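You operate a simulated robot arm through the tools that you are given. There is no shell and no other tool.

You run a simulated robot arm. Do the job below in one go: nothing can be reset, and whatever is moved stays where it is left.

JOB
The small synth is full: switch the hub off, pull the lead and start the synth playing.
Fine: lay the plug on the mat.

The check looks at the end state, three seconds after you hand in, the way a careful person would. Anything else that was tipped, shoved, dropped, spilled or broken makes it a failure.

ROBOT AND FRAMES
A 7-joint arm with a two-finger parallel gripper, fixed in place. Base frame: the origin is on the floor under the middle of its stand, x ahead of it, y to its left, z up; the work surface is at about z = 0.74. Units: m, degrees, N and s.
With the tool pointing down near the work surface it reaches from about 0.36 to 0.78 m from the base axis. Its first joint turns from -143.0 to 143.0 degrees. Payload 3 kg.
The TCP is the grasp point between the finger pads, 0.03 m short of the fingertips. In the tool frame z runs along the fingers and y along their closing line. The gripper opens to 0.11 m. The fingers are 0.02 m wide and 0.01 m thick; the gripper's body (0.048 by 0.112 m) begins 0.055 m behind the TCP.
Orientation is that of the tool frame in the base frame, as [roll, pitch, yaw] about the fixed x, y, z axes, in that order (R = Rz(yaw) Ry(pitch) Rx(roll)). With the fingers straight down and closing along the base's y, the tool's x points along the base's -x, its y along +y and its z along -z.

CONTROLS
- The arm moves only by the tool apply_moves. Its argument "moves" is a list of rows, each a list of 7 numbers: the shift along the tool's x, y, z in m, then the turn, a rotation vector about the tool's x, y, z in degrees, then the opening, from 0 (shut) to 1 (fully open). In form: [[x, y, z, ax, ay, az, jaw], ...]. A call has 1 to 20 rows; each row shifts and turns the commanded pose from where the row before left it, along the tool's axes as they then stand. Each row takes 0.2 s and may step no farther than 0.05 m and 8.6 degrees from the row before; otherwise, or with a gripper value out of range, the whole call is refused. A pose out of reach is approached as far as the arm can. The call stops where the force on the tool passes 40 N (or 10 N more than at its start, if that is more) or the arm is blocked; 0.2 s more then pass. Each finger travels about 0.153 m/s and halts on what it meets, pressing with about 32 N; the grip force reading is that of the motor and also rises with nothing between the fingers. The clock runs only during rows and for 0.2 s after the last one: add rows that do not move to give the fingers time. The reply holds the time, the measured pose of the TCP, the force on the tool along the base axes, the opening and the grip force, in the units named above and with some noise, with the torque about the TCP (base axes, N m) and any sound that the robot's microphone picked up.
- Cameras (640 x 400 px; columns grow to the right, rows downward): "scene" is fixed at [0.2201, -0.6482, 1.3309]; the picture's right is [0.85, -0.53, 0.00], its down [-0.23, -0.37, -0.90] and it looks along [0.48, 0.76, -0.44] (base axes); focal length 376 px, centre (320, 200). "wrist" rides on the gripper at [0.072, 0.017, -0.104] in the tool frame; the picture's right is [-0.23, 0.97, 0.00], its down [-0.76, -0.18, -0.62] and it looks along [-0.61, -0.14, 0.78] (tool axes); focal length 222 px, centre (320, 200).
- capture(camera): a new picture of that camera. The clock stands still meanwhile.
- slide_trunk(by): moves the trunk up (or, below 0, down) by that many m; the arm rides with it, the base frame stays. It gives what a move gives, with no picture.
- measure_at(camera, pixels): for up to 12 pixels [column, row] of the newest picture of that camera ("zoom" is the newest enlarged one), the place [x, y, z] in the base frame of the surface seen there, good to about 0.002 m. The clock stands still meanwhile.
- close_up(camera, box): a new picture of the part [left, top, right, bottom] of that camera's present view, enlarged. The clock stands still meanwhile.
- sign_off(): hands the job in; it is judged then, once.

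Leave the gripper open and the arm clear of the work at the hand-in unless told otherwise.

The tools are called by a JSON object that holds its "name" and its "arguments". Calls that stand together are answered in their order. apply_moves: Moves the arm, as the interface text tells. Its arguments: {"type":"object","properties":{"moves":{"type":"array"}},"required":["moves"]} The other tools are called the same way: slide_trunk (by) moves the trunk up or down; capture (camera) takes a picture; measure_at (camera, pixels) gives the place of the surface under pixels of a picture; close_up (camera, box) takes an enlarged picture of a part of a camera's view; sign_off () hands the job in.

At the start:

```text
time_s: 0.0
tool_pos: [0.5583, 0.2584, 1.0797]
tcp_rot: [180.0, 0.0, 180.0]
ft_force: [0.5, 1.0, 0.1]
moment: [-0.03, 0.02, 0.0]
finger_gap: 0.1101
grip_force: 0.1
trunk travel left (down, up): [-0.375, 0.115]
```

scene: 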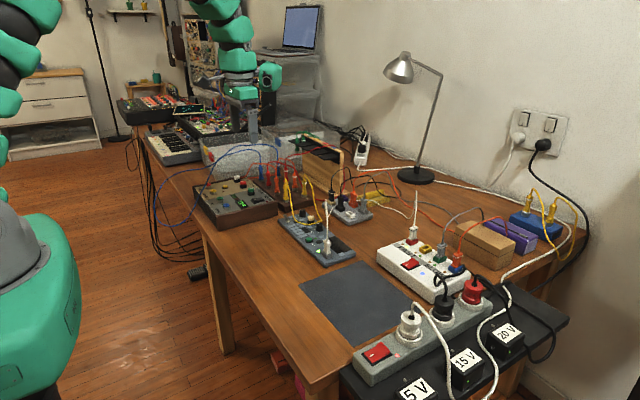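
wrist: 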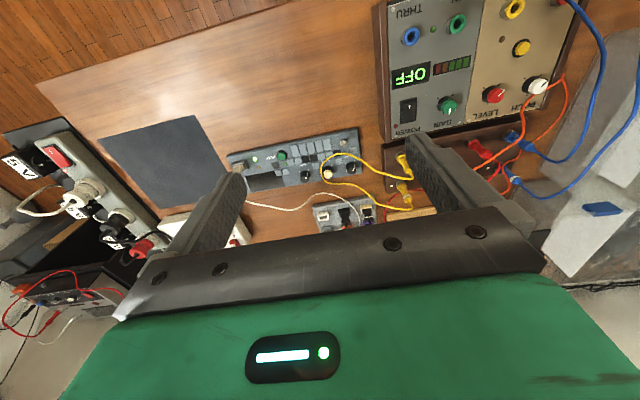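

I'll start by looking closely at the work area: the hubs, the small synth near (317,240) and the mat near (355,300) in the scene picture.

{"name": "close_up", "arguments": {"camera": "scene", "box": [260, 180, 420, 280]}}

{"name": "close_up", "arguments": {"camera": "scene", "box": [340, 180, 580, 330]}}

{"name": "close_up", "arguments": {"camera": "scene", "box": [330, 260, 554, 400]}}

{"name": "close_up", "arguments": {"camera": "scene", "box": [180, 130, 380, 255]}}

{"name": "close_up", "arguments": {"camera": "wrist", "box": [160, 100, 400, 250]}}

{"name": "close_up", "arguments": {"camera": "wrist", "box": [0, 100, 240, 250]}}

```text
4.00 times, centred on (340, 230) of scene
```

zoom: 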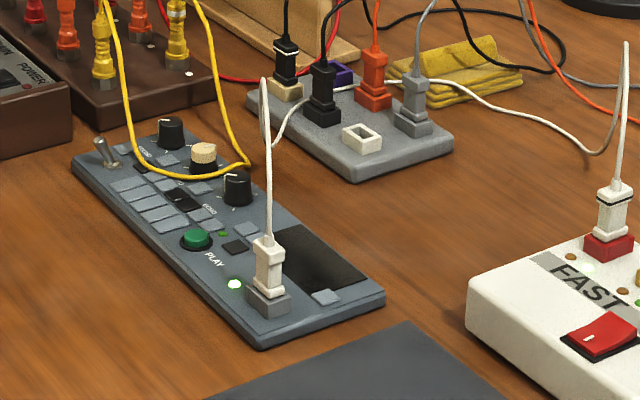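

```text
2.67 times, centred on (460, 255) of scene
```

zoom: 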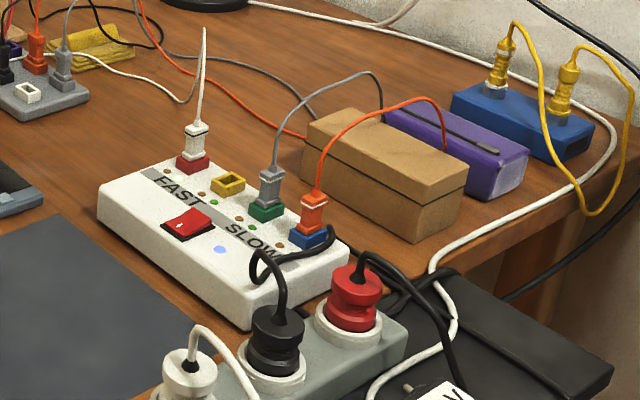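

```text
2.86 times, centred on (442, 330) of scene
```

zoom: 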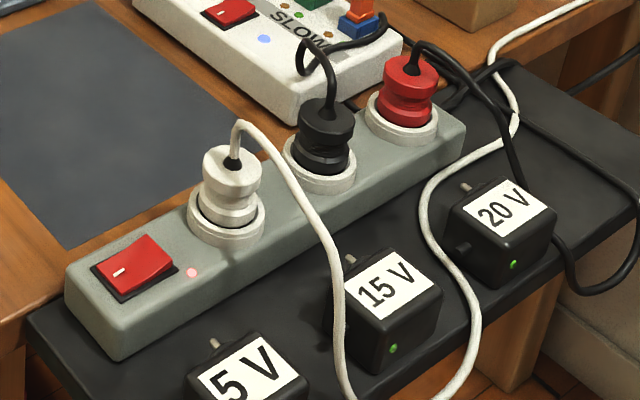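

```text
3.20 times, centred on (280, 192) of scene
```

zoom: 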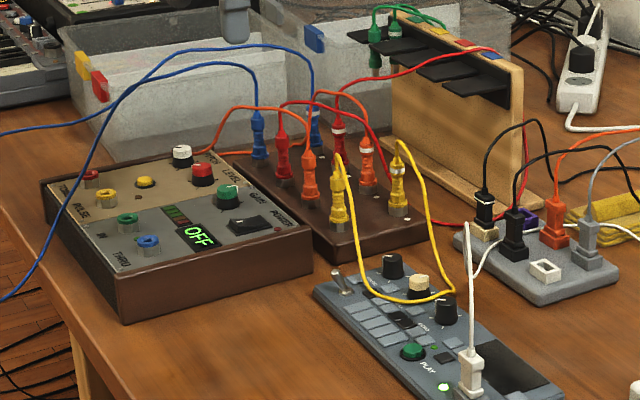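

```text
2.67 times, centred on (280, 175) of wrist
```

zoom: 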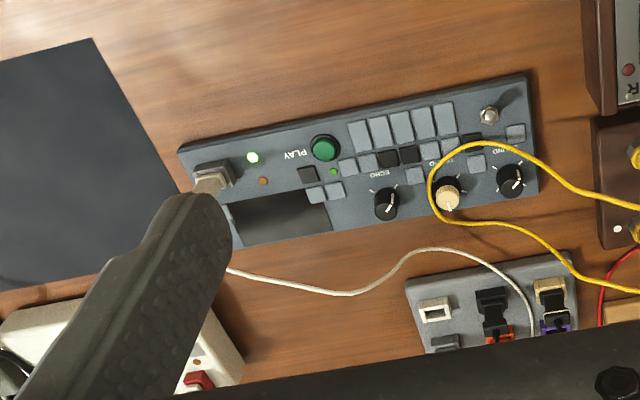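

```text
2.67 times, centred on (120, 175) of wrist
```

zoom: 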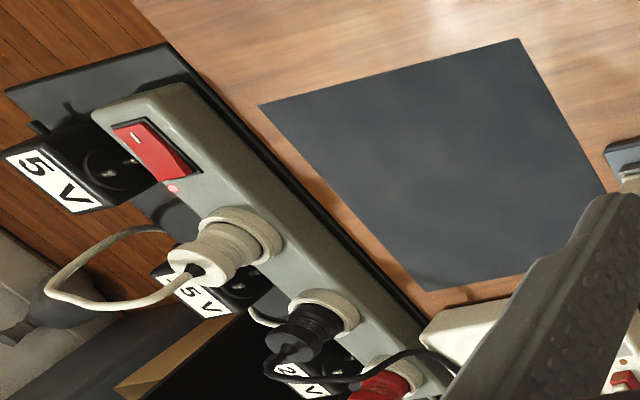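

The synth's charge light (zoom 1 at about (234,284)) is green, and a white lead stands in its socket. It seems to run to the FAST port of the white hub with the red rocker. I'll zoom in tighter to trace the lead and find the play button and toggle.

{"name": "close_up", "arguments": {"camera": "scene", "box": [276, 205, 356, 255]}}

{"name": "measure_at", "arguments": {"camera": "scene", "pixels": [[309, 239], [309, 243], [327, 240], [327, 246], [327, 255], [318.5, 251], [325, 267], [356, 253], [278, 219], [300, 213], [287, 219], [340, 245]]}}

{"name": "close_up", "arguments": {"camera": "scene", "box": [310, 170, 430, 245]}}

{"name": "close_up", "arguments": {"camera": "scene", "box": [370, 215, 482, 285]}}

{"name": "measure_at", "arguments": {"camera": "scene", "pixels": [[411, 262], [405, 262], [416, 264], [422, 273], [301, 279], [355, 345], [414, 316], [362, 263], [350, 300], [413, 235], [413, 229], [440, 292]]}}

```text
8.00 times, centred on (316, 230) of scene
```

zoom: 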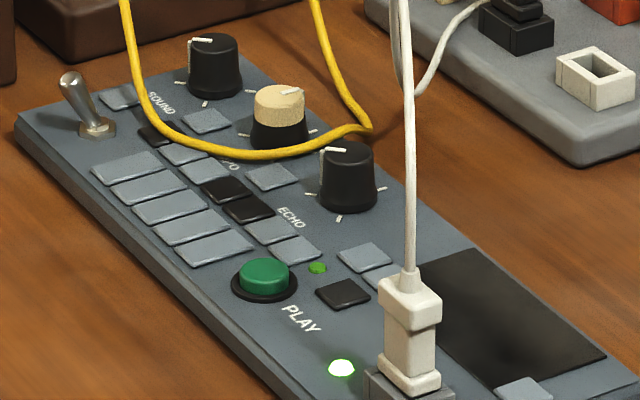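

```text
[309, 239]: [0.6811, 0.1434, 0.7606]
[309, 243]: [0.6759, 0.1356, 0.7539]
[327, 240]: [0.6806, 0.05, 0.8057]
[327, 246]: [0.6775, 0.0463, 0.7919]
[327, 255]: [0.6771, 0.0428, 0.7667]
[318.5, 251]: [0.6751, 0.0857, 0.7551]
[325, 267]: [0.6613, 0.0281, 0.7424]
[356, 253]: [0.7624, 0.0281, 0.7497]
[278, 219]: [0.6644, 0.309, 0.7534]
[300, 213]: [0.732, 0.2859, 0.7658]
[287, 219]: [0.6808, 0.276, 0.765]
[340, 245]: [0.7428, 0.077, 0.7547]
```

```text
5.33 times, centred on (370, 208) of scene
```

zoom: 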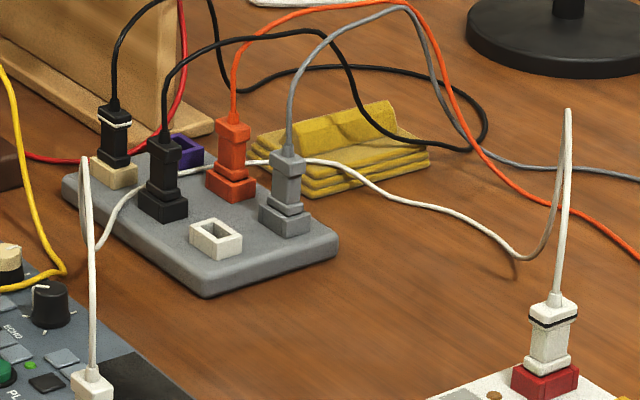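

```text
5.71 times, centred on (426, 250) of scene
```

zoom: 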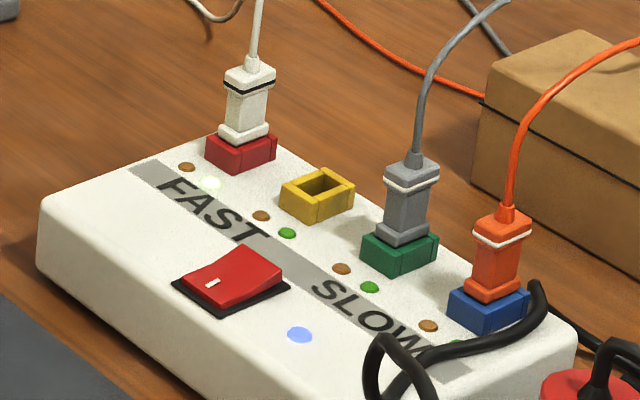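

```text
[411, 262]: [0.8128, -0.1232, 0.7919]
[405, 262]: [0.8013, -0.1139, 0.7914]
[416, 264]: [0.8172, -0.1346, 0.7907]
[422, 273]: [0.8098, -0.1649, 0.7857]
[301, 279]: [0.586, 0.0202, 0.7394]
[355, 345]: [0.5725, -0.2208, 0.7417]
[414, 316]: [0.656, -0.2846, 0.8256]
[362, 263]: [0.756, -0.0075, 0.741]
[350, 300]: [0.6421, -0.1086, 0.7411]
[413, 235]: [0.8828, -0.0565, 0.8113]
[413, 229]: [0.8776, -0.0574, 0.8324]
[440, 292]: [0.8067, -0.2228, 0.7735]
```

The white lead runs from the synth socket, behind the plugs of the small grey box, to the red FAST port of the white hub. That makes the white box with the red rocker and blue light the hub. Its rocker is about 0.82 m out, so I'll measure the lamp head and cable tops before moving, plus the rocker detail in the newest zoom.

{"name": "measure_at", "arguments": {"camera": "zoom", "pixels": [[205, 285], [240, 255], [265, 270], [222, 300], [180, 287], [215, 316], [285, 290], [235, 268], [300, 335], [212, 183], [40, 205], [250, 290]]}}

{"name": "measure_at", "arguments": {"camera": "scene", "pixels": [[398, 68], [388, 78], [410, 78], [415, 195], [415, 200], [326, 202], [326, 220], [338, 214], [345, 205], [370, 300], [440, 70], [405, 325]]}}

```text
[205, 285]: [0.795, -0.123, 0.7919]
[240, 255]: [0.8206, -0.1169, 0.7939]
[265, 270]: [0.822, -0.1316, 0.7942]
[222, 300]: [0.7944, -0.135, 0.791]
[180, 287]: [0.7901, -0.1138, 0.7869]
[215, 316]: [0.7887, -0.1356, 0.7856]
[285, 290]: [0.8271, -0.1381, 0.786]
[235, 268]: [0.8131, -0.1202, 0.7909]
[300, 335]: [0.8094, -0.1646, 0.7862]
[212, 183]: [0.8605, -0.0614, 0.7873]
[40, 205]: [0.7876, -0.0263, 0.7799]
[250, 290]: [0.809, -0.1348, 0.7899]
```

```text
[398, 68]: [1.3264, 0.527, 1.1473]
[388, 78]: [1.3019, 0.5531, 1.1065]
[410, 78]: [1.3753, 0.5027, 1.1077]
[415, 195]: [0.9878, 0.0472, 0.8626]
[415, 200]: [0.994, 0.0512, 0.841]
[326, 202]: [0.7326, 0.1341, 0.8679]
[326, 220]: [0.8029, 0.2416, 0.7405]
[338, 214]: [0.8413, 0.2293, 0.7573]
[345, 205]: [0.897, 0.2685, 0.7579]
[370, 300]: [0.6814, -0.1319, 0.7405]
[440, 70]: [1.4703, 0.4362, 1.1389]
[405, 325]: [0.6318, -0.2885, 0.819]
```

The rocker runs along x from 0.79 to 0.827 at y about -0.126. Its marked near end is down and its far end is up, so the hub is on and I need to press the far end. Nothing stands in the way at z 1.08, so I'll carry the arm sideways to y ≈ -0.05 with the jaw unchanged and look with the wrist camera.

{"name": "apply_moves", "arguments": {"moves": [[0, -0.044, 0, 0, 0, 0, 1], [0, -0.044, 0, 0, 0, 0, 1], [0, -0.044, 0, 0, 0, 0, 1], [0, -0.044, 0, 0, 0, 0, 1], [0, -0.044, 0, 0, 0, 0, 1], [0, -0.044, 0, 0, 0, 0, 1], [0, -0.044, 0, 0, 0, 0, 1]]}}

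{"name": "capture", "arguments": {"camera": "wrist"}}

{"name": "capture", "arguments": {"camera": "scene"}}

```text
time_s: 1.6
tool_pos: [0.5581, -0.0503, 1.0801]
tcp_rot: [180.0, 0.1, -180.0]
ft_force: [0.3, 0.4, -0.1]
moment: [-0.05, -0.04, 0.0]
finger_gap: 0.11
grip_force: 0.0
trunk travel left (down, up): [-0.375, 0.115]
```

```text
taken
```

wrist: 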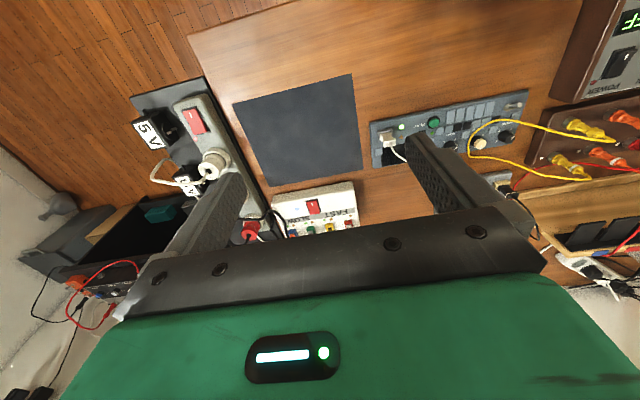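

```text
taken
```

scene: 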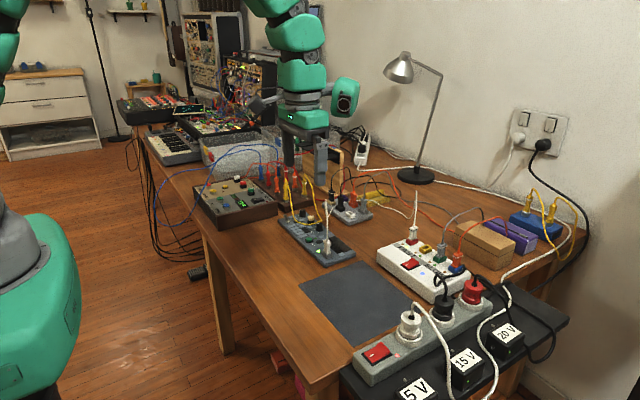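

Clear so far. In the wrist picture the hub's red rocker sits at about (314,206), mark side up. I'll enlarge that part and measure the surroundings of the rocker, the strip plugs and the cables.

{"name": "close_up", "arguments": {"camera": "wrist", "box": [240, 160, 400, 260]}}

{"name": "measure_at", "arguments": {"camera": "scene", "pixels": [[440, 245], [456, 258], [443, 290], [473, 285], [436, 282], [437, 302], [473, 293], [460, 275], [470, 270], [485, 275], [415, 192], [412, 222]]}}

{"name": "close_up", "arguments": {"camera": "wrist", "box": [352, 80, 544, 200]}}

```text
4.00 times, centred on (320, 210) of wrist
```

zoom: 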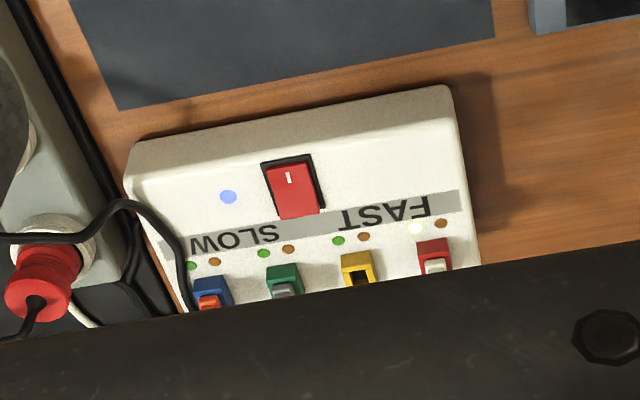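

```text
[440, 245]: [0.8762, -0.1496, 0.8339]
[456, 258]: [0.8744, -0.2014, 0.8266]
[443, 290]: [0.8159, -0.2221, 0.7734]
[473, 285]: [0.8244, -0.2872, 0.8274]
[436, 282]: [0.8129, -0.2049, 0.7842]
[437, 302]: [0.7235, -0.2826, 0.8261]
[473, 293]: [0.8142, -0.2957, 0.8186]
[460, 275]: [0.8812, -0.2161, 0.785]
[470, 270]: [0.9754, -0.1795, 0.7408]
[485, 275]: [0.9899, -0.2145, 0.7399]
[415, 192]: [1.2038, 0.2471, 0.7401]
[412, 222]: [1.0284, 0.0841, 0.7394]
```

```text
3.33 times, centred on (448, 140) of wrist
```

zoom: 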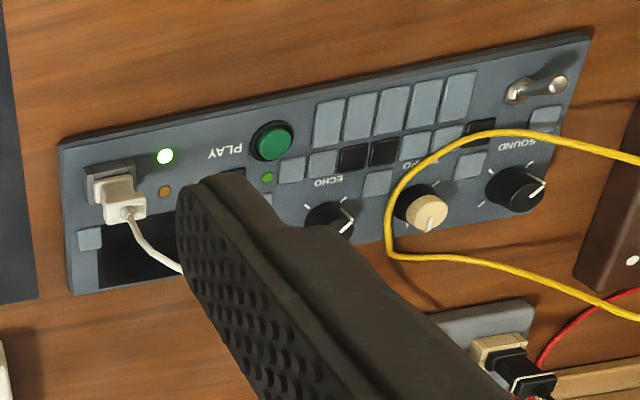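

The mark end (zoom (290,177)) is the near, pressed end and the far end is raised. The cables by the hub stay at y ≤ -0.2, clear of the gripper. Next I'll shut the jaw, move to about (0.74,-0.126,0.95) and tilt the fingers 35° forward, since straight down won't reach.

{"name": "apply_moves", "arguments": {"moves": [[-0.0364, -0.0152, 0.026, 0, 0, 0, 0], [-0.0364, -0.0152, 0.026, 0, 0, 0, 0], [-0.0364, -0.0152, 0.026, 0, 0, 0, 0], [-0.0364, -0.0152, 0.026, 0, 0, 0, 0], [-0.0364, -0.0152, 0.026, 0, 0, 0, 0], [0, 0, 0, 0, -7, 0, 0], [0, 0, 0, 0, -7, 0, 0], [0, 0, 0, 0, -7, 0, 0], [0, 0, 0, 0, -7, 0, 0], [0, 0, 0, 0, -7, 0, 0], [0, 0, 0, 0, 0, 0, 0]]}}

{"name": "capture", "arguments": {"camera": "wrist"}}

{"name": "capture", "arguments": {"camera": "scene"}}

```text
time_s: 4.0
tool_pos: [0.7411, -0.1268, 0.95]
tcp_rot: [179.9, 35.0, 179.9]
ft_force: [0.2, -0.5, 0.0]
moment: [0.01, 0.02, -0.01]
finger_gap: 0.0
grip_force: 31.7
trunk travel left (down, up): [-0.375, 0.115]
```

```text
taken
```

wrist: 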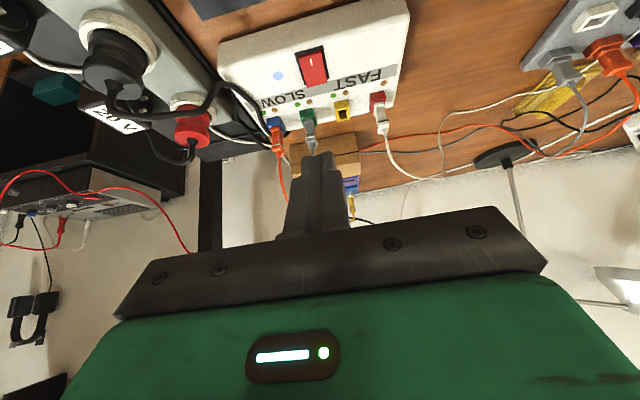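

```text
taken
```

scene: 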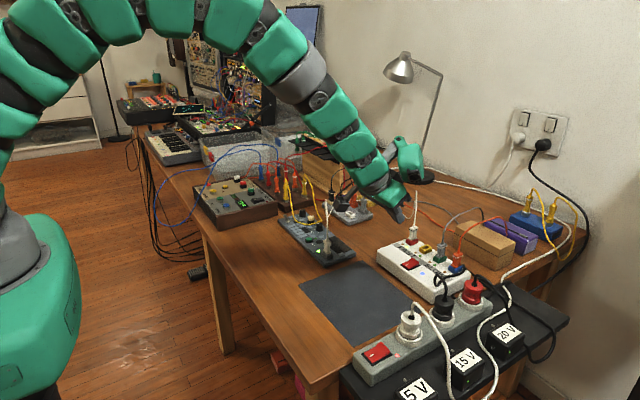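

The pose was reached exactly. The rocker now shows at about (313,67) in the wrist picture, so I'll enlarge and measure it from here.

{"name": "close_up", "arguments": {"camera": "wrist", "box": [216, 10, 424, 140]}}

{"name": "measure_at", "arguments": {"camera": "zoom", "pixels": [[292, 130], [295, 145], [297, 160], [299, 175], [301, 190], [303, 205], [303, 220], [304, 232], [304, 245], [280, 185], [325, 185], [300, 260]]}}

```text
3.08 times, centred on (320, 75) of wrist
```

zoom: 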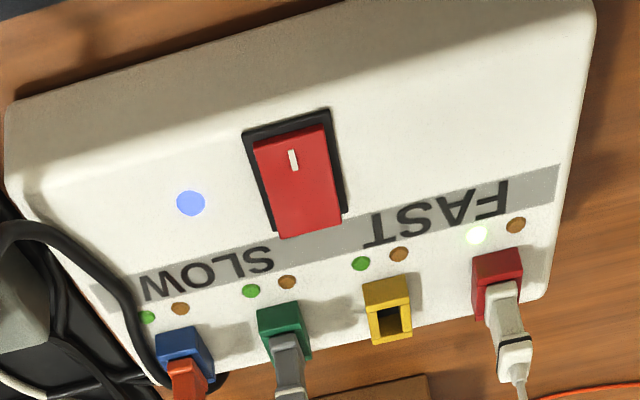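

```text
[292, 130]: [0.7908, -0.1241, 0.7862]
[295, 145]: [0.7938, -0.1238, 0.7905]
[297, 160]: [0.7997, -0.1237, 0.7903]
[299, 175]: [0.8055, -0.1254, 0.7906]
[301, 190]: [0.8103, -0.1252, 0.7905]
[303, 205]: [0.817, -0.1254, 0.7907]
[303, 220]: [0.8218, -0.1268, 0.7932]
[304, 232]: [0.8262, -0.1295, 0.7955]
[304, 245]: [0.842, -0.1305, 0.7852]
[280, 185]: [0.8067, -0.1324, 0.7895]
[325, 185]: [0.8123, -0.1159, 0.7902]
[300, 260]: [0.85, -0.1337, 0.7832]
```

The raised far end is at about x = 0.822, z = 0.794. I'll bring the shut fingertips over x ≈ 0.820 at a safe height and check the position before pressing.

{"name": "apply_moves", "arguments": {"moves": [[-0.0019, 0, 0.038, 0, 0, 0, 0], [-0.0019, 0, 0.038, 0, 0, 0, 0], [-0.0019, 0, 0.038, 0, 0, 0, 0], [0.00976, 0, 0.01392, 0, 0, 0, 0], [0, 0, 0, 0, 0, 0, 0]]}}

{"name": "close_up", "arguments": {"camera": "scene", "box": [370, 200, 482, 270]}}

{"name": "capture", "arguments": {"camera": "wrist"}}

```text
time_s: 5.2
tool_pos: [0.8104, -0.126, 0.8409]
tcp_rot: [179.9, 34.8, -179.9]
ft_force: [-0.2, 0.5, -0.2]
moment: [0.0, 0.01, 0.02]
finger_gap: 0.0
grip_force: 32.5
trunk travel left (down, up): [-0.375, 0.115]
```

```text
5.71 times, centred on (426, 235) of scene
```

zoom: 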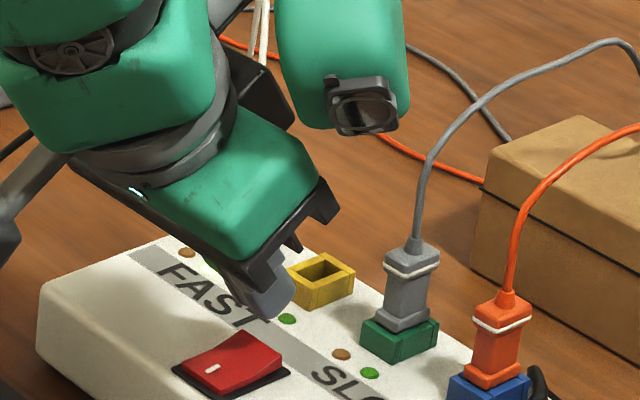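

```text
taken
```

wrist: 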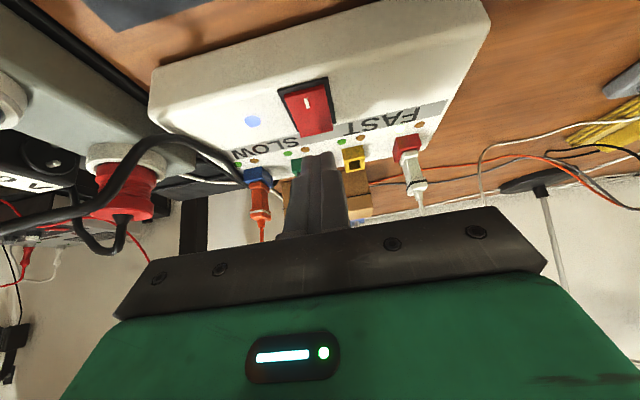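

The fingertips hang above the rocker's far end without contact. A wrist part at zoom (340,60) seems close to the white and grey leads, so I'll measure the clearances before going lower.

{"name": "measure_at", "arguments": {"camera": "zoom", "pixels": [[340, 60], [365, 108], [300, 110], [395, 100], [263, 30], [240, 90], [430, 190], [470, 110], [270, 300], [260, 200], [320, 200], [235, 335]]}}

```text
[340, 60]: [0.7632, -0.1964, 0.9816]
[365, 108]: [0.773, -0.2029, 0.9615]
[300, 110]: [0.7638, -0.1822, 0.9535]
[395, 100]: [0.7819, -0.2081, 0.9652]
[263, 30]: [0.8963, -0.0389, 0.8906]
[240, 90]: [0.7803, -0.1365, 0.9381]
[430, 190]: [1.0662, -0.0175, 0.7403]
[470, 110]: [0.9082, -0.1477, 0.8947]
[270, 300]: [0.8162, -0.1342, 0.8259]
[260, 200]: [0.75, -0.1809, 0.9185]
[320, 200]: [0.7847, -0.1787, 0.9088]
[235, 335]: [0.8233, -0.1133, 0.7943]
```

The wrist part is at z ≈ 0.96 and y ≈ -0.2, well clear of the leads (nearest at x ≈ 0.9). Now I'll press down on the rocker's far end in small steps, watching force and sound.

{"name": "apply_moves", "arguments": {"moves": [[0.0063, 0, 0.009, 0, 0, 0, 0], [0.00172, 0, 0.00246, 0, 0, 0, 0], [0.00115, 0, 0.00164, 0, 0, 0, 0], [0.00115, 0, 0.00164, 0, 0, 0, 0], [0.00115, 0, 0.00164, 0, 0, 0, 0], [0, 0, 0, 0, 0, 0, 0]]}}

{"name": "close_up", "arguments": {"camera": "wrist", "box": [216, 50, 424, 180]}}

```text
time_s: 6.6
tool_pos: [0.8111, -0.127, 0.8226]
tcp_rot: [180.0, 35.0, 180.0]
ft_force: [-0.4, 0.2, -0.6]
moment: [-0.01, 0.0, 0.0]
finger_gap: 0.0001
grip_force: 32.0
trunk travel left (down, up): [-0.375, 0.115]
heard: click
```

```text
3.08 times, centred on (320, 115) of wrist
```

zoom: 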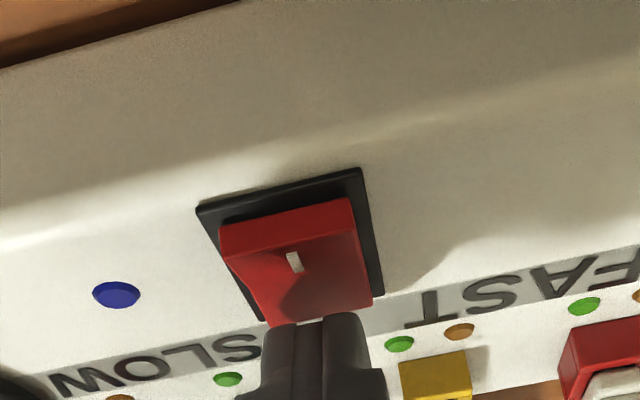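

A click was heard, the hub's light has gone from bright to dark blue, and the marked near end of the rocker is now raised. The hub is off. I'll lift straight off, draw back to x ≈ 0.56, swing to the plug's y ≈ 0.046 with 45° tilt, and open the jaw partway.

{"name": "apply_moves", "arguments": {"moves": [[-0.02296, 0, -0.03277, 0, 0, 0, 0], [0.02934, 0, -0.03075, 0, 0, 0, 0], [0.02934, 0, -0.03075, 0, 0, 0, 0], [0.02934, 0, -0.03075, 0, 0, 0, 0], [0.02934, 0, -0.03075, 0, 0, 0, 0], [0.02934, 0, -0.03075, 0, 0, 0, 0], [0.02934, 0, -0.03075, 0, 0, 0, 0], [0, 0.0433, 0, 0, 0, 0, 0], [0, 0.0433, 0, 0, 0, 0, 0], [0, 0.0433, 0, 0, 0, 0, 0], [0, 0.0433, 0, 0, 0, 0, 0], [0, 0, 0, 0, -5, 0, 0.45], [0, 0, 0, 0, -5, 0, 0.45], [0, 0, 0, 0, 0, 0, 0.45]]}}

{"name": "capture", "arguments": {"camera": "wrist"}}

{"name": "close_up", "arguments": {"camera": "scene", "box": [260, 180, 500, 330]}}

```text
time_s: 9.6
tool_pos: [0.5602, 0.0463, 0.9147]
tcp_rot: [-180.0, 45.0, 180.0]
ft_force: [0.4, 0.4, -0.2]
moment: [0.01, -0.01, -0.01]
finger_gap: 0.0494
grip_force: 0.1
trunk travel left (down, up): [-0.375, 0.115]
```

```text
taken
```

wrist: 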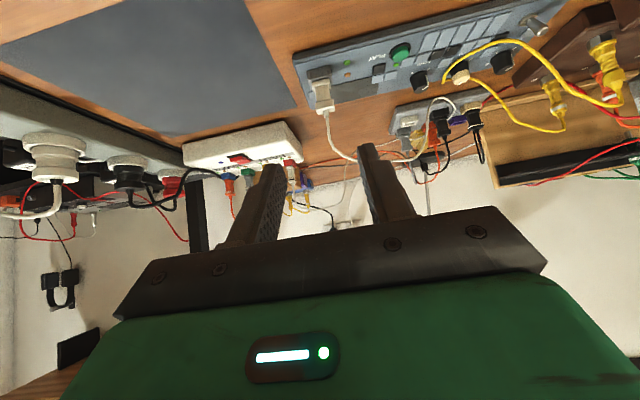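

```text
2.67 times, centred on (380, 255) of scene
```

zoom: 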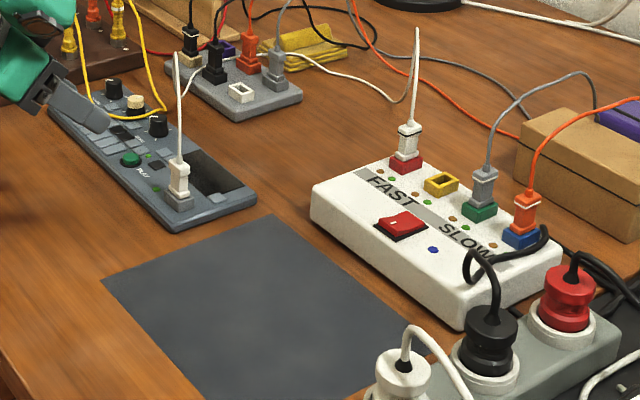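

The synth's charge light has gone out with the hub. Next I'll enlarge the plug and lead near wrist (322,95) and measure the plug and cable path.

{"name": "close_up", "arguments": {"camera": "wrist", "box": [272, 30, 512, 180]}}

{"name": "measure_at", "arguments": {"camera": "zoom", "pixels": [[120, 120], [135, 150], [110, 150], [155, 150], [135, 180], [140, 200], [143, 215], [146, 240], [155, 290], [185, 330], [130, 100], [250, 340]]}}

```text
2.67 times, centred on (392, 105) of wrist
```

zoom: 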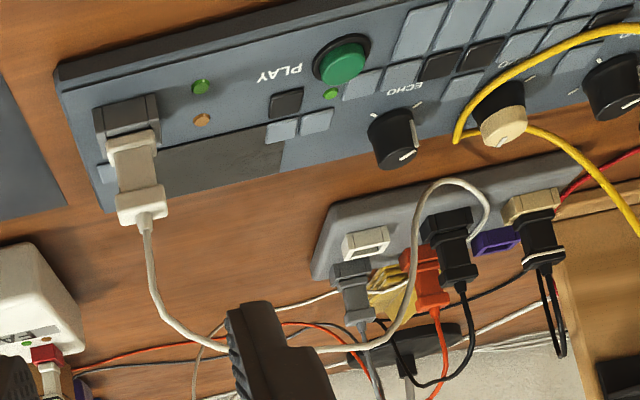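

```text
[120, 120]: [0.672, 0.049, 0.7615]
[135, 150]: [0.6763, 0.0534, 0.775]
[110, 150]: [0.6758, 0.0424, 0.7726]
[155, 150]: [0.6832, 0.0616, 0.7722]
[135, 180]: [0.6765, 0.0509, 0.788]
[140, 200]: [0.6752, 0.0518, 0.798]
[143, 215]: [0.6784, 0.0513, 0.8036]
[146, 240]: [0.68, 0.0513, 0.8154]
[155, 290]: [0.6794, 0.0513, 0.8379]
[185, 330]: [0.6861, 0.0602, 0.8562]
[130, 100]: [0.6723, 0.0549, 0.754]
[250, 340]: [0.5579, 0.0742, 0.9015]
```

The plug's centre is at about x = 0.681, y = 0.0515, with its body from z ≈ 0.768 to 0.803 and the cable rising straight above it. At 45° the gripper body stays behind the cable. I'll move to a pre-grasp 8 cm back along the finger line and check the alignment.

{"name": "apply_moves", "arguments": {"moves": [[0.00103, 0.0026, 0.0415, 0, 0, 0, 0.45], [0.00103, 0.0026, 0.0415, 0, 0, 0, 0.45], [0, 0, 0, 0, 0, 0, 0.45]]}}

{"name": "capture", "arguments": {"camera": "wrist"}}

{"name": "close_up", "arguments": {"camera": "scene", "box": [260, 180, 388, 260]}}

```text
time_s: 10.4
tool_pos: [0.6178, 0.0515, 0.8539]
tcp_rot: [-180.0, 45.0, 180.0]
ft_force: [-0.3, 0.1, 0.3]
moment: [0.0, 0.01, 0.0]
finger_gap: 0.0496
grip_force: 0.1
trunk travel left (down, up): [-0.375, 0.115]
```

```text
taken
```

wrist: 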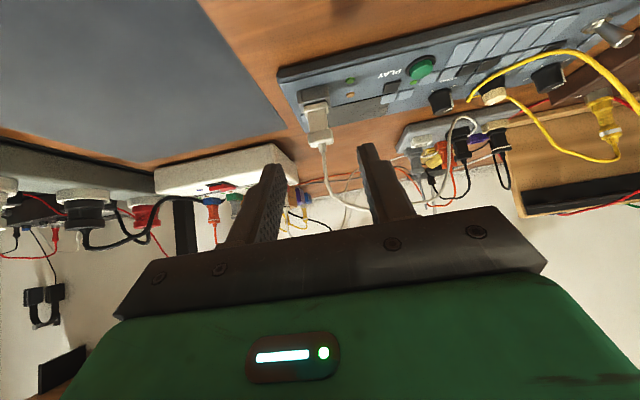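

```text
5.00 times, centred on (324, 220) of scene
```

zoom: 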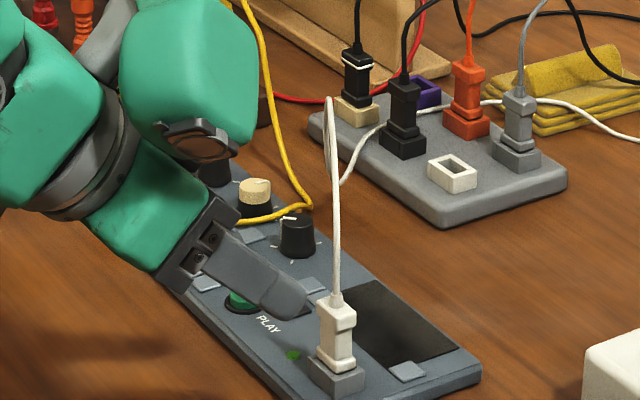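

The fingers straddle the plug's line. I'll check how near the wrist parts are to the yellow patch lead and measure the plug again from this side.

{"name": "measure_at", "arguments": {"camera": "zoom", "pixels": [[322, 345], [336, 345], [350, 340], [337, 310], [336, 370], [270, 100], [290, 195], [245, 60], [210, 145], [290, 305], [337, 200], [331, 110]]}}

{"name": "measure_at", "arguments": {"camera": "wrist", "pixels": [[309, 122], [318, 120], [330, 118], [318, 105], [321, 135], [321, 142], [330, 180], [350, 205], [315, 112], [470, 120], [430, 200], [420, 70]]}}

```text
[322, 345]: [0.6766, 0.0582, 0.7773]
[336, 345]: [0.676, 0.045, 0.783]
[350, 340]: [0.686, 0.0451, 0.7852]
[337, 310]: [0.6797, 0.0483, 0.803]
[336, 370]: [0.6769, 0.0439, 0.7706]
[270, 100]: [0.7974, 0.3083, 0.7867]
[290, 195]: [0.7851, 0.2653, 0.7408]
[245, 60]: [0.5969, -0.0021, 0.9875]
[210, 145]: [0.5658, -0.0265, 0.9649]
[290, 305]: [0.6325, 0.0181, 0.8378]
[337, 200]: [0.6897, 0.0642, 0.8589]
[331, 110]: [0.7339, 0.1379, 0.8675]
```

```text
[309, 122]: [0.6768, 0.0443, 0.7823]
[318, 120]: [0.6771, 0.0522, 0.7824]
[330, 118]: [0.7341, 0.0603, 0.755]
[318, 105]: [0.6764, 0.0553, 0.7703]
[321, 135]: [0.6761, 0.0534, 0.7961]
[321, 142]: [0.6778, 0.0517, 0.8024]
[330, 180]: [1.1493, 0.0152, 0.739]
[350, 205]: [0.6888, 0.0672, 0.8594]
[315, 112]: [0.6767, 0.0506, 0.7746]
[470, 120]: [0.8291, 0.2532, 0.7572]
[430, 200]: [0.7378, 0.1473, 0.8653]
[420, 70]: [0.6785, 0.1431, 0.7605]
```

The plug is centred at y ≈ 0.0515, matching the TCP. I'll slide in 7.9 cm along the fingers, still open, without closing yet.

{"name": "apply_moves", "arguments": {"moves": [[0, 0, 0.03, 0, 0, 0, 0.45], [0, 0, 0.03, 0, 0, 0, 0.45], [0, 0, 0.0193, 0, 0, 0, 0.45], [0, 0, 0, 0, 0, 0, 0.45]]}}

{"name": "capture", "arguments": {"camera": "wrist"}}

{"name": "close_up", "arguments": {"camera": "scene", "box": [276, 205, 372, 265]}}

```text
time_s: 11.4
tool_pos: [0.6748, 0.0521, 0.7967]
tcp_rot: [-180.0, 45.0, 180.0]
ft_force: [0.5, 0.4, 0.1]
moment: [0.0, 0.01, 0.0]
finger_gap: 0.0496
grip_force: 0.1
trunk travel left (down, up): [-0.375, 0.115]
```

```text
taken
```

wrist: 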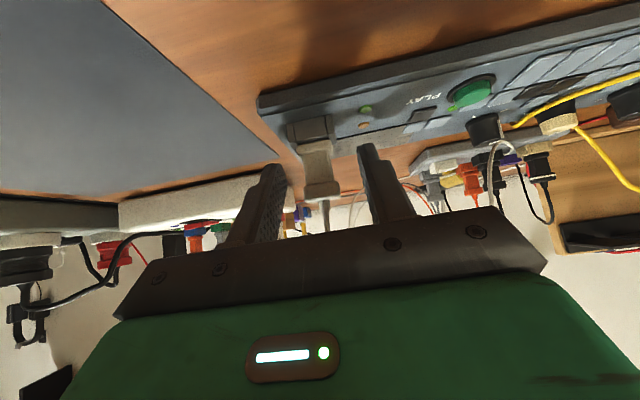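

```text
6.67 times, centred on (324, 235) of scene
```

zoom: 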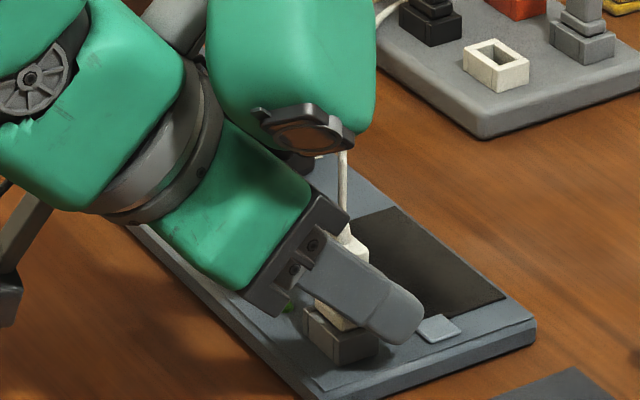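

The plug sits between the fingers with no contact force. I'll close the jaw gradually and hold.

{"name": "apply_moves", "arguments": {"moves": [[0, 0, 0, 0, 0, 0, 0.3], [0, 0, 0, 0, 0, 0, 0.22], [0, 0, 0, 0, 0, 0, 0.16], [0, 0, 0, 0, 0, 0, 0.1], [0, 0, 0, 0, 0, 0, 0], [0, 0, 0, 0, 0, 0, 0]]}}

{"name": "close_up", "arguments": {"camera": "scene", "box": [276, 205, 372, 265]}}

```text
time_s: 12.8
tool_pos: [0.6745, 0.0517, 0.796]
tcp_rot: [180.0, 45.0, -180.0]
ft_force: [0.9, -0.4, 0.4]
moment: [-0.04, 0.03, -0.01]
finger_gap: 0.0209
grip_force: 32.1
trunk travel left (down, up): [-0.375, 0.115]
```

```text
6.67 times, centred on (324, 235) of scene
```

zoom: 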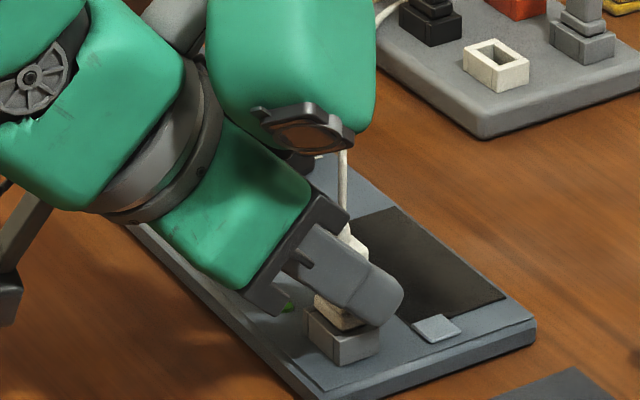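

The gripper holds the plug at 20.9 mm with almost no side force. I'll pull straight up in 3 mm steps and watch whether the synth stays down.

{"name": "apply_moves", "arguments": {"moves": [[-0.00212, 0, -0.00212, 0, 0, 0, 0], [-0.00212, 0, -0.00212, 0, 0, 0, 0], [-0.00212, 0, -0.00212, 0, 0, 0, 0], [-0.00212, 0, -0.00212, 0, 0, 0, 0], [0, 0, 0, 0, 0, 0, 0]]}}

{"name": "close_up", "arguments": {"camera": "scene", "box": [276, 205, 372, 265]}}

```text
time_s: 14.0
tool_pos: [0.6733, 0.0529, 0.809]
tcp_rot: [-180.0, 44.9, -180.0]
ft_force: [0.6, 1.5, -4.3]
moment: [0.06, 0.01, 0.02]
finger_gap: 0.0207
grip_force: 32.1
trunk travel left (down, up): [-0.375, 0.115]
```

```text
6.67 times, centred on (324, 235) of scene
```

zoom: 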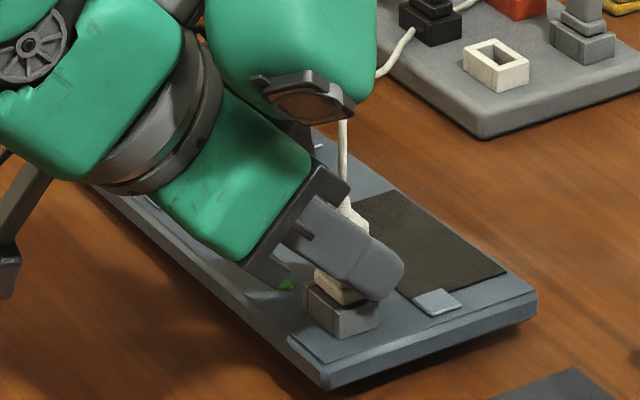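

The synth's end has lifted with the plug (its front corner tilted up at zoom (330,385)), so the socket holds tighter than the synth weighs. I'll lower it back the same way right now.

{"name": "apply_moves", "arguments": {"moves": [[0.00212, 0, 0.00212, 0, 0, 0, 0], [0.00212, 0, 0.00212, 0, 0, 0, 0], [0.00212, 0, 0.00212, 0, 0, 0, 0], [0.00212, 0, 0.00212, 0, 0, 0, 0], [0, 0, 0, 0, 0, 0, 0]]}}

{"name": "close_up", "arguments": {"camera": "scene", "box": [260, 195, 372, 265]}}

```text
time_s: 15.2
tool_pos: [0.673, 0.0515, 0.7962]
tcp_rot: [180.0, 44.9, 179.9]
ft_force: [0.4, -1.1, -3.4]
moment: [-0.07, 0.04, 0.01]
finger_gap: 0.0211
grip_force: 32.2
trunk travel left (down, up): [-0.375, 0.115]
```

```text
5.71 times, centred on (316, 230) of scene
```

zoom: 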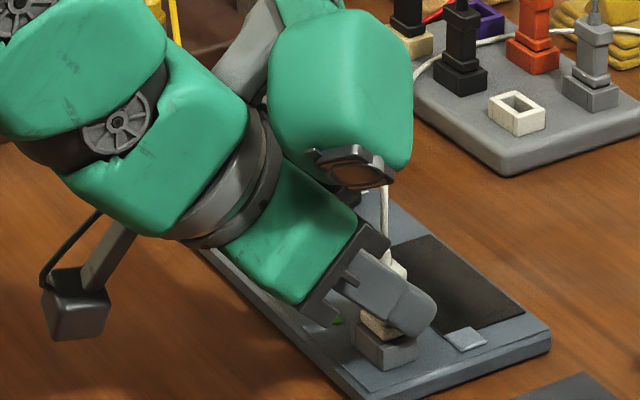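

The tool still reads 3.4 N downward, so I'll measure the synth's top to see whether it's fully back on the table.

{"name": "measure_at", "arguments": {"camera": "zoom", "pixels": [[450, 280], [410, 260], [500, 320], [420, 380], [545, 340], [465, 338], [350, 385], [330, 355], [390, 355], [440, 390], [375, 395], [510, 350]]}}

{"name": "capture", "arguments": {"camera": "wrist"}}

```text
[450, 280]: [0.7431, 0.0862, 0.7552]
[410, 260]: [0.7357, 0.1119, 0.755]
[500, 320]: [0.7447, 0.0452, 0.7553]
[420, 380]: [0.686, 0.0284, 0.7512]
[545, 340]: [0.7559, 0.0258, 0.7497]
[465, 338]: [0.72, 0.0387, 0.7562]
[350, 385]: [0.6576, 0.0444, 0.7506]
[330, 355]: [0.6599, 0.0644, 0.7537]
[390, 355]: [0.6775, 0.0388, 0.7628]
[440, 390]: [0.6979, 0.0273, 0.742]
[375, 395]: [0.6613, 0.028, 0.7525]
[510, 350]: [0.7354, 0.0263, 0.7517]
```

```text
taken
```

wrist: 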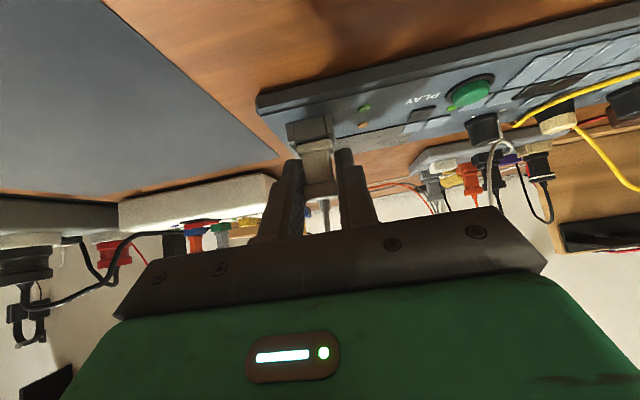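

The synth is back at its old height (0.755) and place. A straight pull can't free the plug, so I'll brace against the synth: come from the mat side with the fingertips resting on the synth beyond the plug, and lever the plug up while the tips press the synth down. First I'll let go gently and back out.

{"name": "apply_moves", "arguments": {"moves": [[0.0007, 0, 0.0007, 0, 0, 0, 0], [0, 0, 0, 0, 0, 0, 0.25], [0, 0, 0, 0, 0, 0, 0.35], [0, 0, 0, 0, 0, 0, 0.45], [0, 0, 0, 0, 0, 0, 0.45]]}}

{"name": "apply_moves", "arguments": {"moves": [[0, 0, -0.03, 0, 0, 0, 0.45], [0, 0, -0.03, 0, 0, 0, 0.45], [0, 0, -0.04, 0, 0, 0, 0.45], [0, 0, -0.04, 0, 0, 0, 0.45], [0, 0, 0, 0, 0, 0, 0.45]]}}

{"name": "close_up", "arguments": {"camera": "scene", "box": [260, 185, 388, 265]}}

{"name": "measure_at", "arguments": {"camera": "zoom", "pixels": [[310, 375], [325, 360], [350, 360], [362, 370], [340, 395], [336, 330], [322, 330], [350, 330], [345, 300], [410, 370], [475, 370], [320, 398]]}}

```text
time_s: 16.4
tool_pos: [0.6739, 0.0525, 0.7974]
tcp_rot: [180.0, 44.9, -180.0]
ft_force: [-0.1, -0.4, 0.0]
moment: [-0.03, 0.01, 0.0]
finger_gap: 0.0492
grip_force: 0.0
trunk travel left (down, up): [-0.375, 0.115]
```

```text
time_s: 17.6
tool_pos: [0.5727, 0.0532, 0.8957]
tcp_rot: [180.0, 45.0, 179.9]
ft_force: [1.0, 0.5, 0.3]
moment: [-0.02, 0.0, -0.01]
finger_gap: 0.0496
grip_force: 0.0
trunk travel left (down, up): [-0.375, 0.115]
```

```text
5.00 times, centred on (324, 225) of scene
```

zoom: 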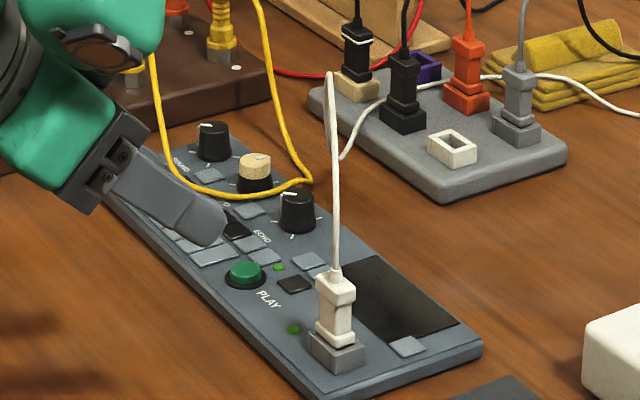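

```text
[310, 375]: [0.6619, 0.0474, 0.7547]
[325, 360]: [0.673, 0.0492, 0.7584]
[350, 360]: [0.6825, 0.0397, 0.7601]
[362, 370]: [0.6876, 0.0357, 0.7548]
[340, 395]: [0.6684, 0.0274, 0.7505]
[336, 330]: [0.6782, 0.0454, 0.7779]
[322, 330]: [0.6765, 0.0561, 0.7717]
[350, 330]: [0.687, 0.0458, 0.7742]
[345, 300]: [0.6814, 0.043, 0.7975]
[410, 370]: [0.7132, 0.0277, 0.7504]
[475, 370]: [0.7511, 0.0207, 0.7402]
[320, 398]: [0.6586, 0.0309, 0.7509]
```

The synth is back in place and the plug is upright in its socket. I'll zoom tightly on the plug to get its exact x and y extents for the new grip, closing along x.

{"name": "close_up", "arguments": {"camera": "scene", "box": [311, 236, 343, 256]}}

{"name": "measure_at", "arguments": {"camera": "zoom", "pixels": [[300, 100], [350, 110], [400, 110], [415, 110], [290, 150], [340, 160], [395, 160], [305, 200], [345, 210], [385, 210], [300, 260], [400, 270]]}}

{"name": "close_up", "arguments": {"camera": "wrist", "box": [272, 50, 400, 130]}}

```text
16.00 times, centred on (327, 246) of scene
```

zoom: 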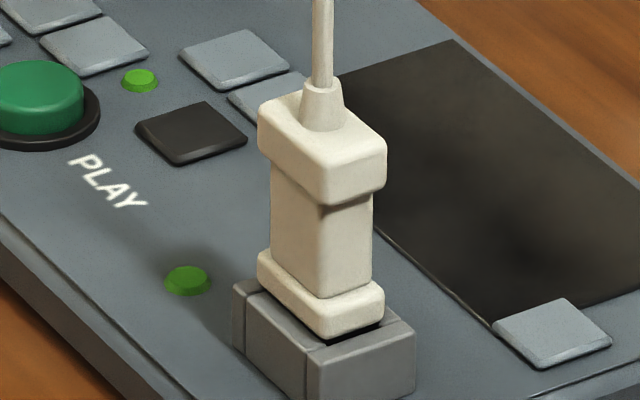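

```text
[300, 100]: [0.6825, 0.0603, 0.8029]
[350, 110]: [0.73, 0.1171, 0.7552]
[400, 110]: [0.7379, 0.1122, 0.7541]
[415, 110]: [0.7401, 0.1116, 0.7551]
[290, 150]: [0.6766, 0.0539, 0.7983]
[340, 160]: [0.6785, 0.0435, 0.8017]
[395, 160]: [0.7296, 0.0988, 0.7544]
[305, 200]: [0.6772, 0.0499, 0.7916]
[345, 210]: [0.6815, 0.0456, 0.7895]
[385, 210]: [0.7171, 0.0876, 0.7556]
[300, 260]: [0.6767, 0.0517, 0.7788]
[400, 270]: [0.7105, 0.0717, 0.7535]
```

```text
5.00 times, centred on (336, 90) of wrist
```

zoom: 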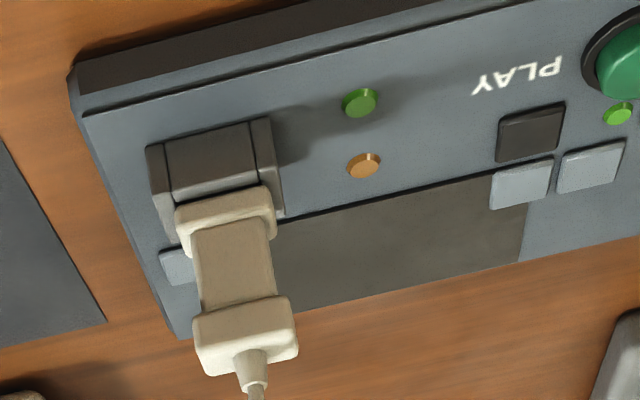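

The plug's flange is 21 mm in y and 12 mm in x, centred near (0.6815, 0.0515). The synth's face beyond it, around the two status lights at y ≈ 0.086, is flat enough for the fingertips to rest on. I'll rise 6 cm, turn the tool vertical, then turn it 90° about its axis so it can approach along +y with the camera on top.

{"name": "apply_moves", "arguments": {"moves": [[-0.0212, 0, -0.0212, 0, 0, 0, 0.45], [-0.0212, 0, -0.0212, 0, 0, 0, 0.45], [0, 0, 0, 0, 7.5, 0, 0.45], [0, 0, 0, 0, 7.5, 0, 0.45], [0, 0, 0, 0, 7.5, 0, 0.45], [0, 0, 0, 0, 7.5, 0, 0.45], [0, 0, 0, 0, 7.5, 0, 0.45], [0, 0, 0, 0, 7.5, 0, 0.45], [0, 0, 0, 0, 0, 8.182, 0.45], [0, 0, 0, 0, 0, 8.182, 0.45], [0, 0, 0, 0, 0, 8.182, 0.45], [0, 0, 0, 0, 0, 8.182, 0.45], [0, 0, 0, 0, 0, 8.182, 0.45], [0, 0, 0, 0, 0, 8.182, 0.45], [0, 0, 0, 0, 0, 8.182, 0.45], [0, 0, 0, 0, 0, 8.182, 0.45], [0, 0, 0, 0, 0, 8.182, 0.45], [0, 0, 0, 0, 0, 8.182, 0.45], [0, 0, 0, 0, 0, 8.18, 0.45]]}}

{"name": "capture", "arguments": {"camera": "scene"}}

```text
time_s: 21.6
tool_pos: [0.5744, 0.0525, 0.9548]
tcp_rot: [-180.0, 0.0, 90.0]
ft_force: [0.5, 0.1, -0.4]
moment: [-0.03, -0.04, 0.01]
finger_gap: 0.0495
grip_force: 0.2
trunk travel left (down, up): [-0.375, 0.115]
```

```text
taken
```

scene: 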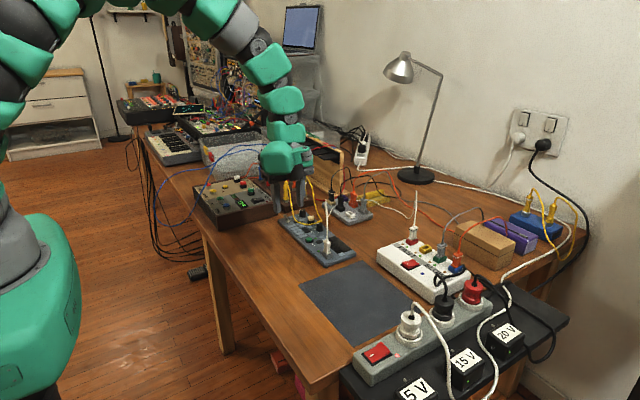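

The orientation was reached. Now I'll move over the mat to (0.6815, -0.06, 0.955), tilt 60° so the fingers point along +y and down, then look.

{"name": "apply_moves", "arguments": {"moves": [[-0.02825, 0.02675, 0, 0, 0, 0, 0.4], [-0.02825, 0.02675, 0, 0, 0, 0, 0.4], [-0.02825, 0.02675, 0, 0, 0, 0, 0.4], [-0.02825, 0.02675, 0, 0, 0, 0, 0.4], [0, 0, 0, 0, 7.5, 0, 0.35], [0, 0, 0, 0, 7.5, 0, 0.35], [0, 0, 0, 0, 7.5, 0, 0.35], [0, 0, 0, 0, 7.5, 0, 0.35], [0, 0, 0, 0, 7.5, 0, 0.35], [0, 0, 0, 0, 7.5, 0, 0.35], [0, 0, 0, 0, 7.5, 0, 0.35], [0, 0, 0, 0, 7.5, 0, 0.35], [0, 0, 0, 0, 0, 0, 0.35]]}}

{"name": "capture", "arguments": {"camera": "scene"}}

{"name": "capture", "arguments": {"camera": "wrist"}}

```text
time_s: 24.4
tool_pos: [0.6819, -0.0587, 0.9556]
tcp_rot: [179.9, -60.1, 89.9]
ft_force: [0.8, -0.4, 0.3]
moment: [-0.01, -0.02, -0.01]
finger_gap: 0.0388
grip_force: 0.0
trunk travel left (down, up): [-0.375, 0.115]
```

```text
taken
```

scene: 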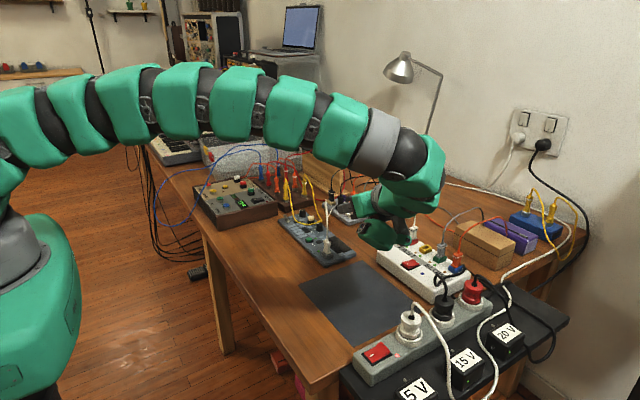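

```text
taken
```

wrist: 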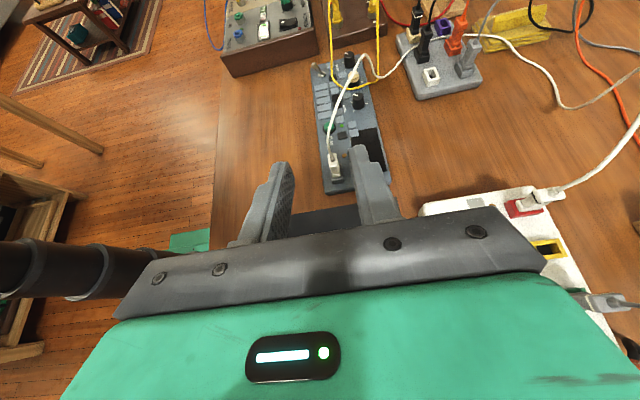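

Good view: the plug shows at wrist (335,168), right between the fingertips. The wrist link sits near the white lead at the hub, so I'll measure its parts before descending.

{"name": "close_up", "arguments": {"camera": "scene", "box": [320, 120, 480, 260]}}

{"name": "measure_at", "arguments": {"camera": "scene", "pixels": [[440, 185], [425, 205], [410, 210], [400, 215], [385, 240], [375, 225], [360, 210], [440, 160], [415, 195], [400, 195], [430, 210], [345, 210]]}}

{"name": "close_up", "arguments": {"camera": "wrist", "box": [260, 60, 420, 200]}}

```text
2.86 times, centred on (400, 190) of scene
```

zoom: 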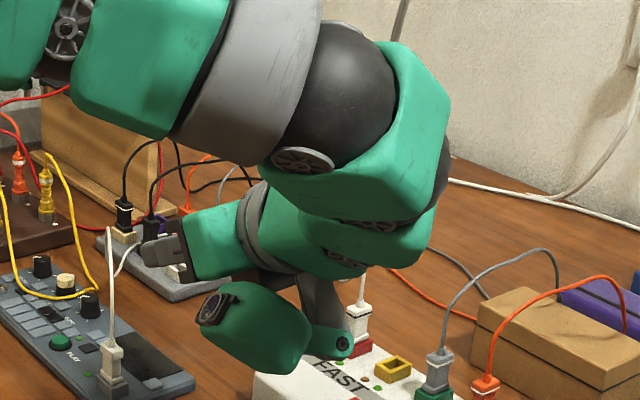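

```text
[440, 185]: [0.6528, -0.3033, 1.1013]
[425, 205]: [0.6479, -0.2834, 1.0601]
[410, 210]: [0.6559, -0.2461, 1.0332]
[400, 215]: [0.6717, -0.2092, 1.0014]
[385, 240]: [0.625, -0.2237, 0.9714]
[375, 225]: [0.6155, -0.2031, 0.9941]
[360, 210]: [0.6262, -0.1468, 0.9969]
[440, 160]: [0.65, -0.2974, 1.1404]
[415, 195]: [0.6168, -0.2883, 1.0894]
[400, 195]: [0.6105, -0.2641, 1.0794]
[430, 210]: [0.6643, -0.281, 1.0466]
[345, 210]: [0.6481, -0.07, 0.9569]
```

```text
2.86 times, centred on (340, 130) of wrist
```

zoom: 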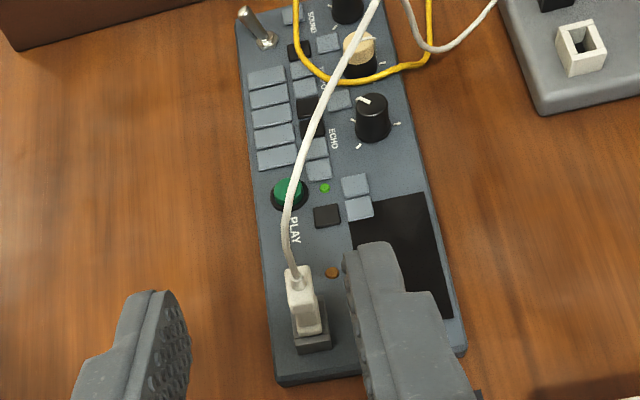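

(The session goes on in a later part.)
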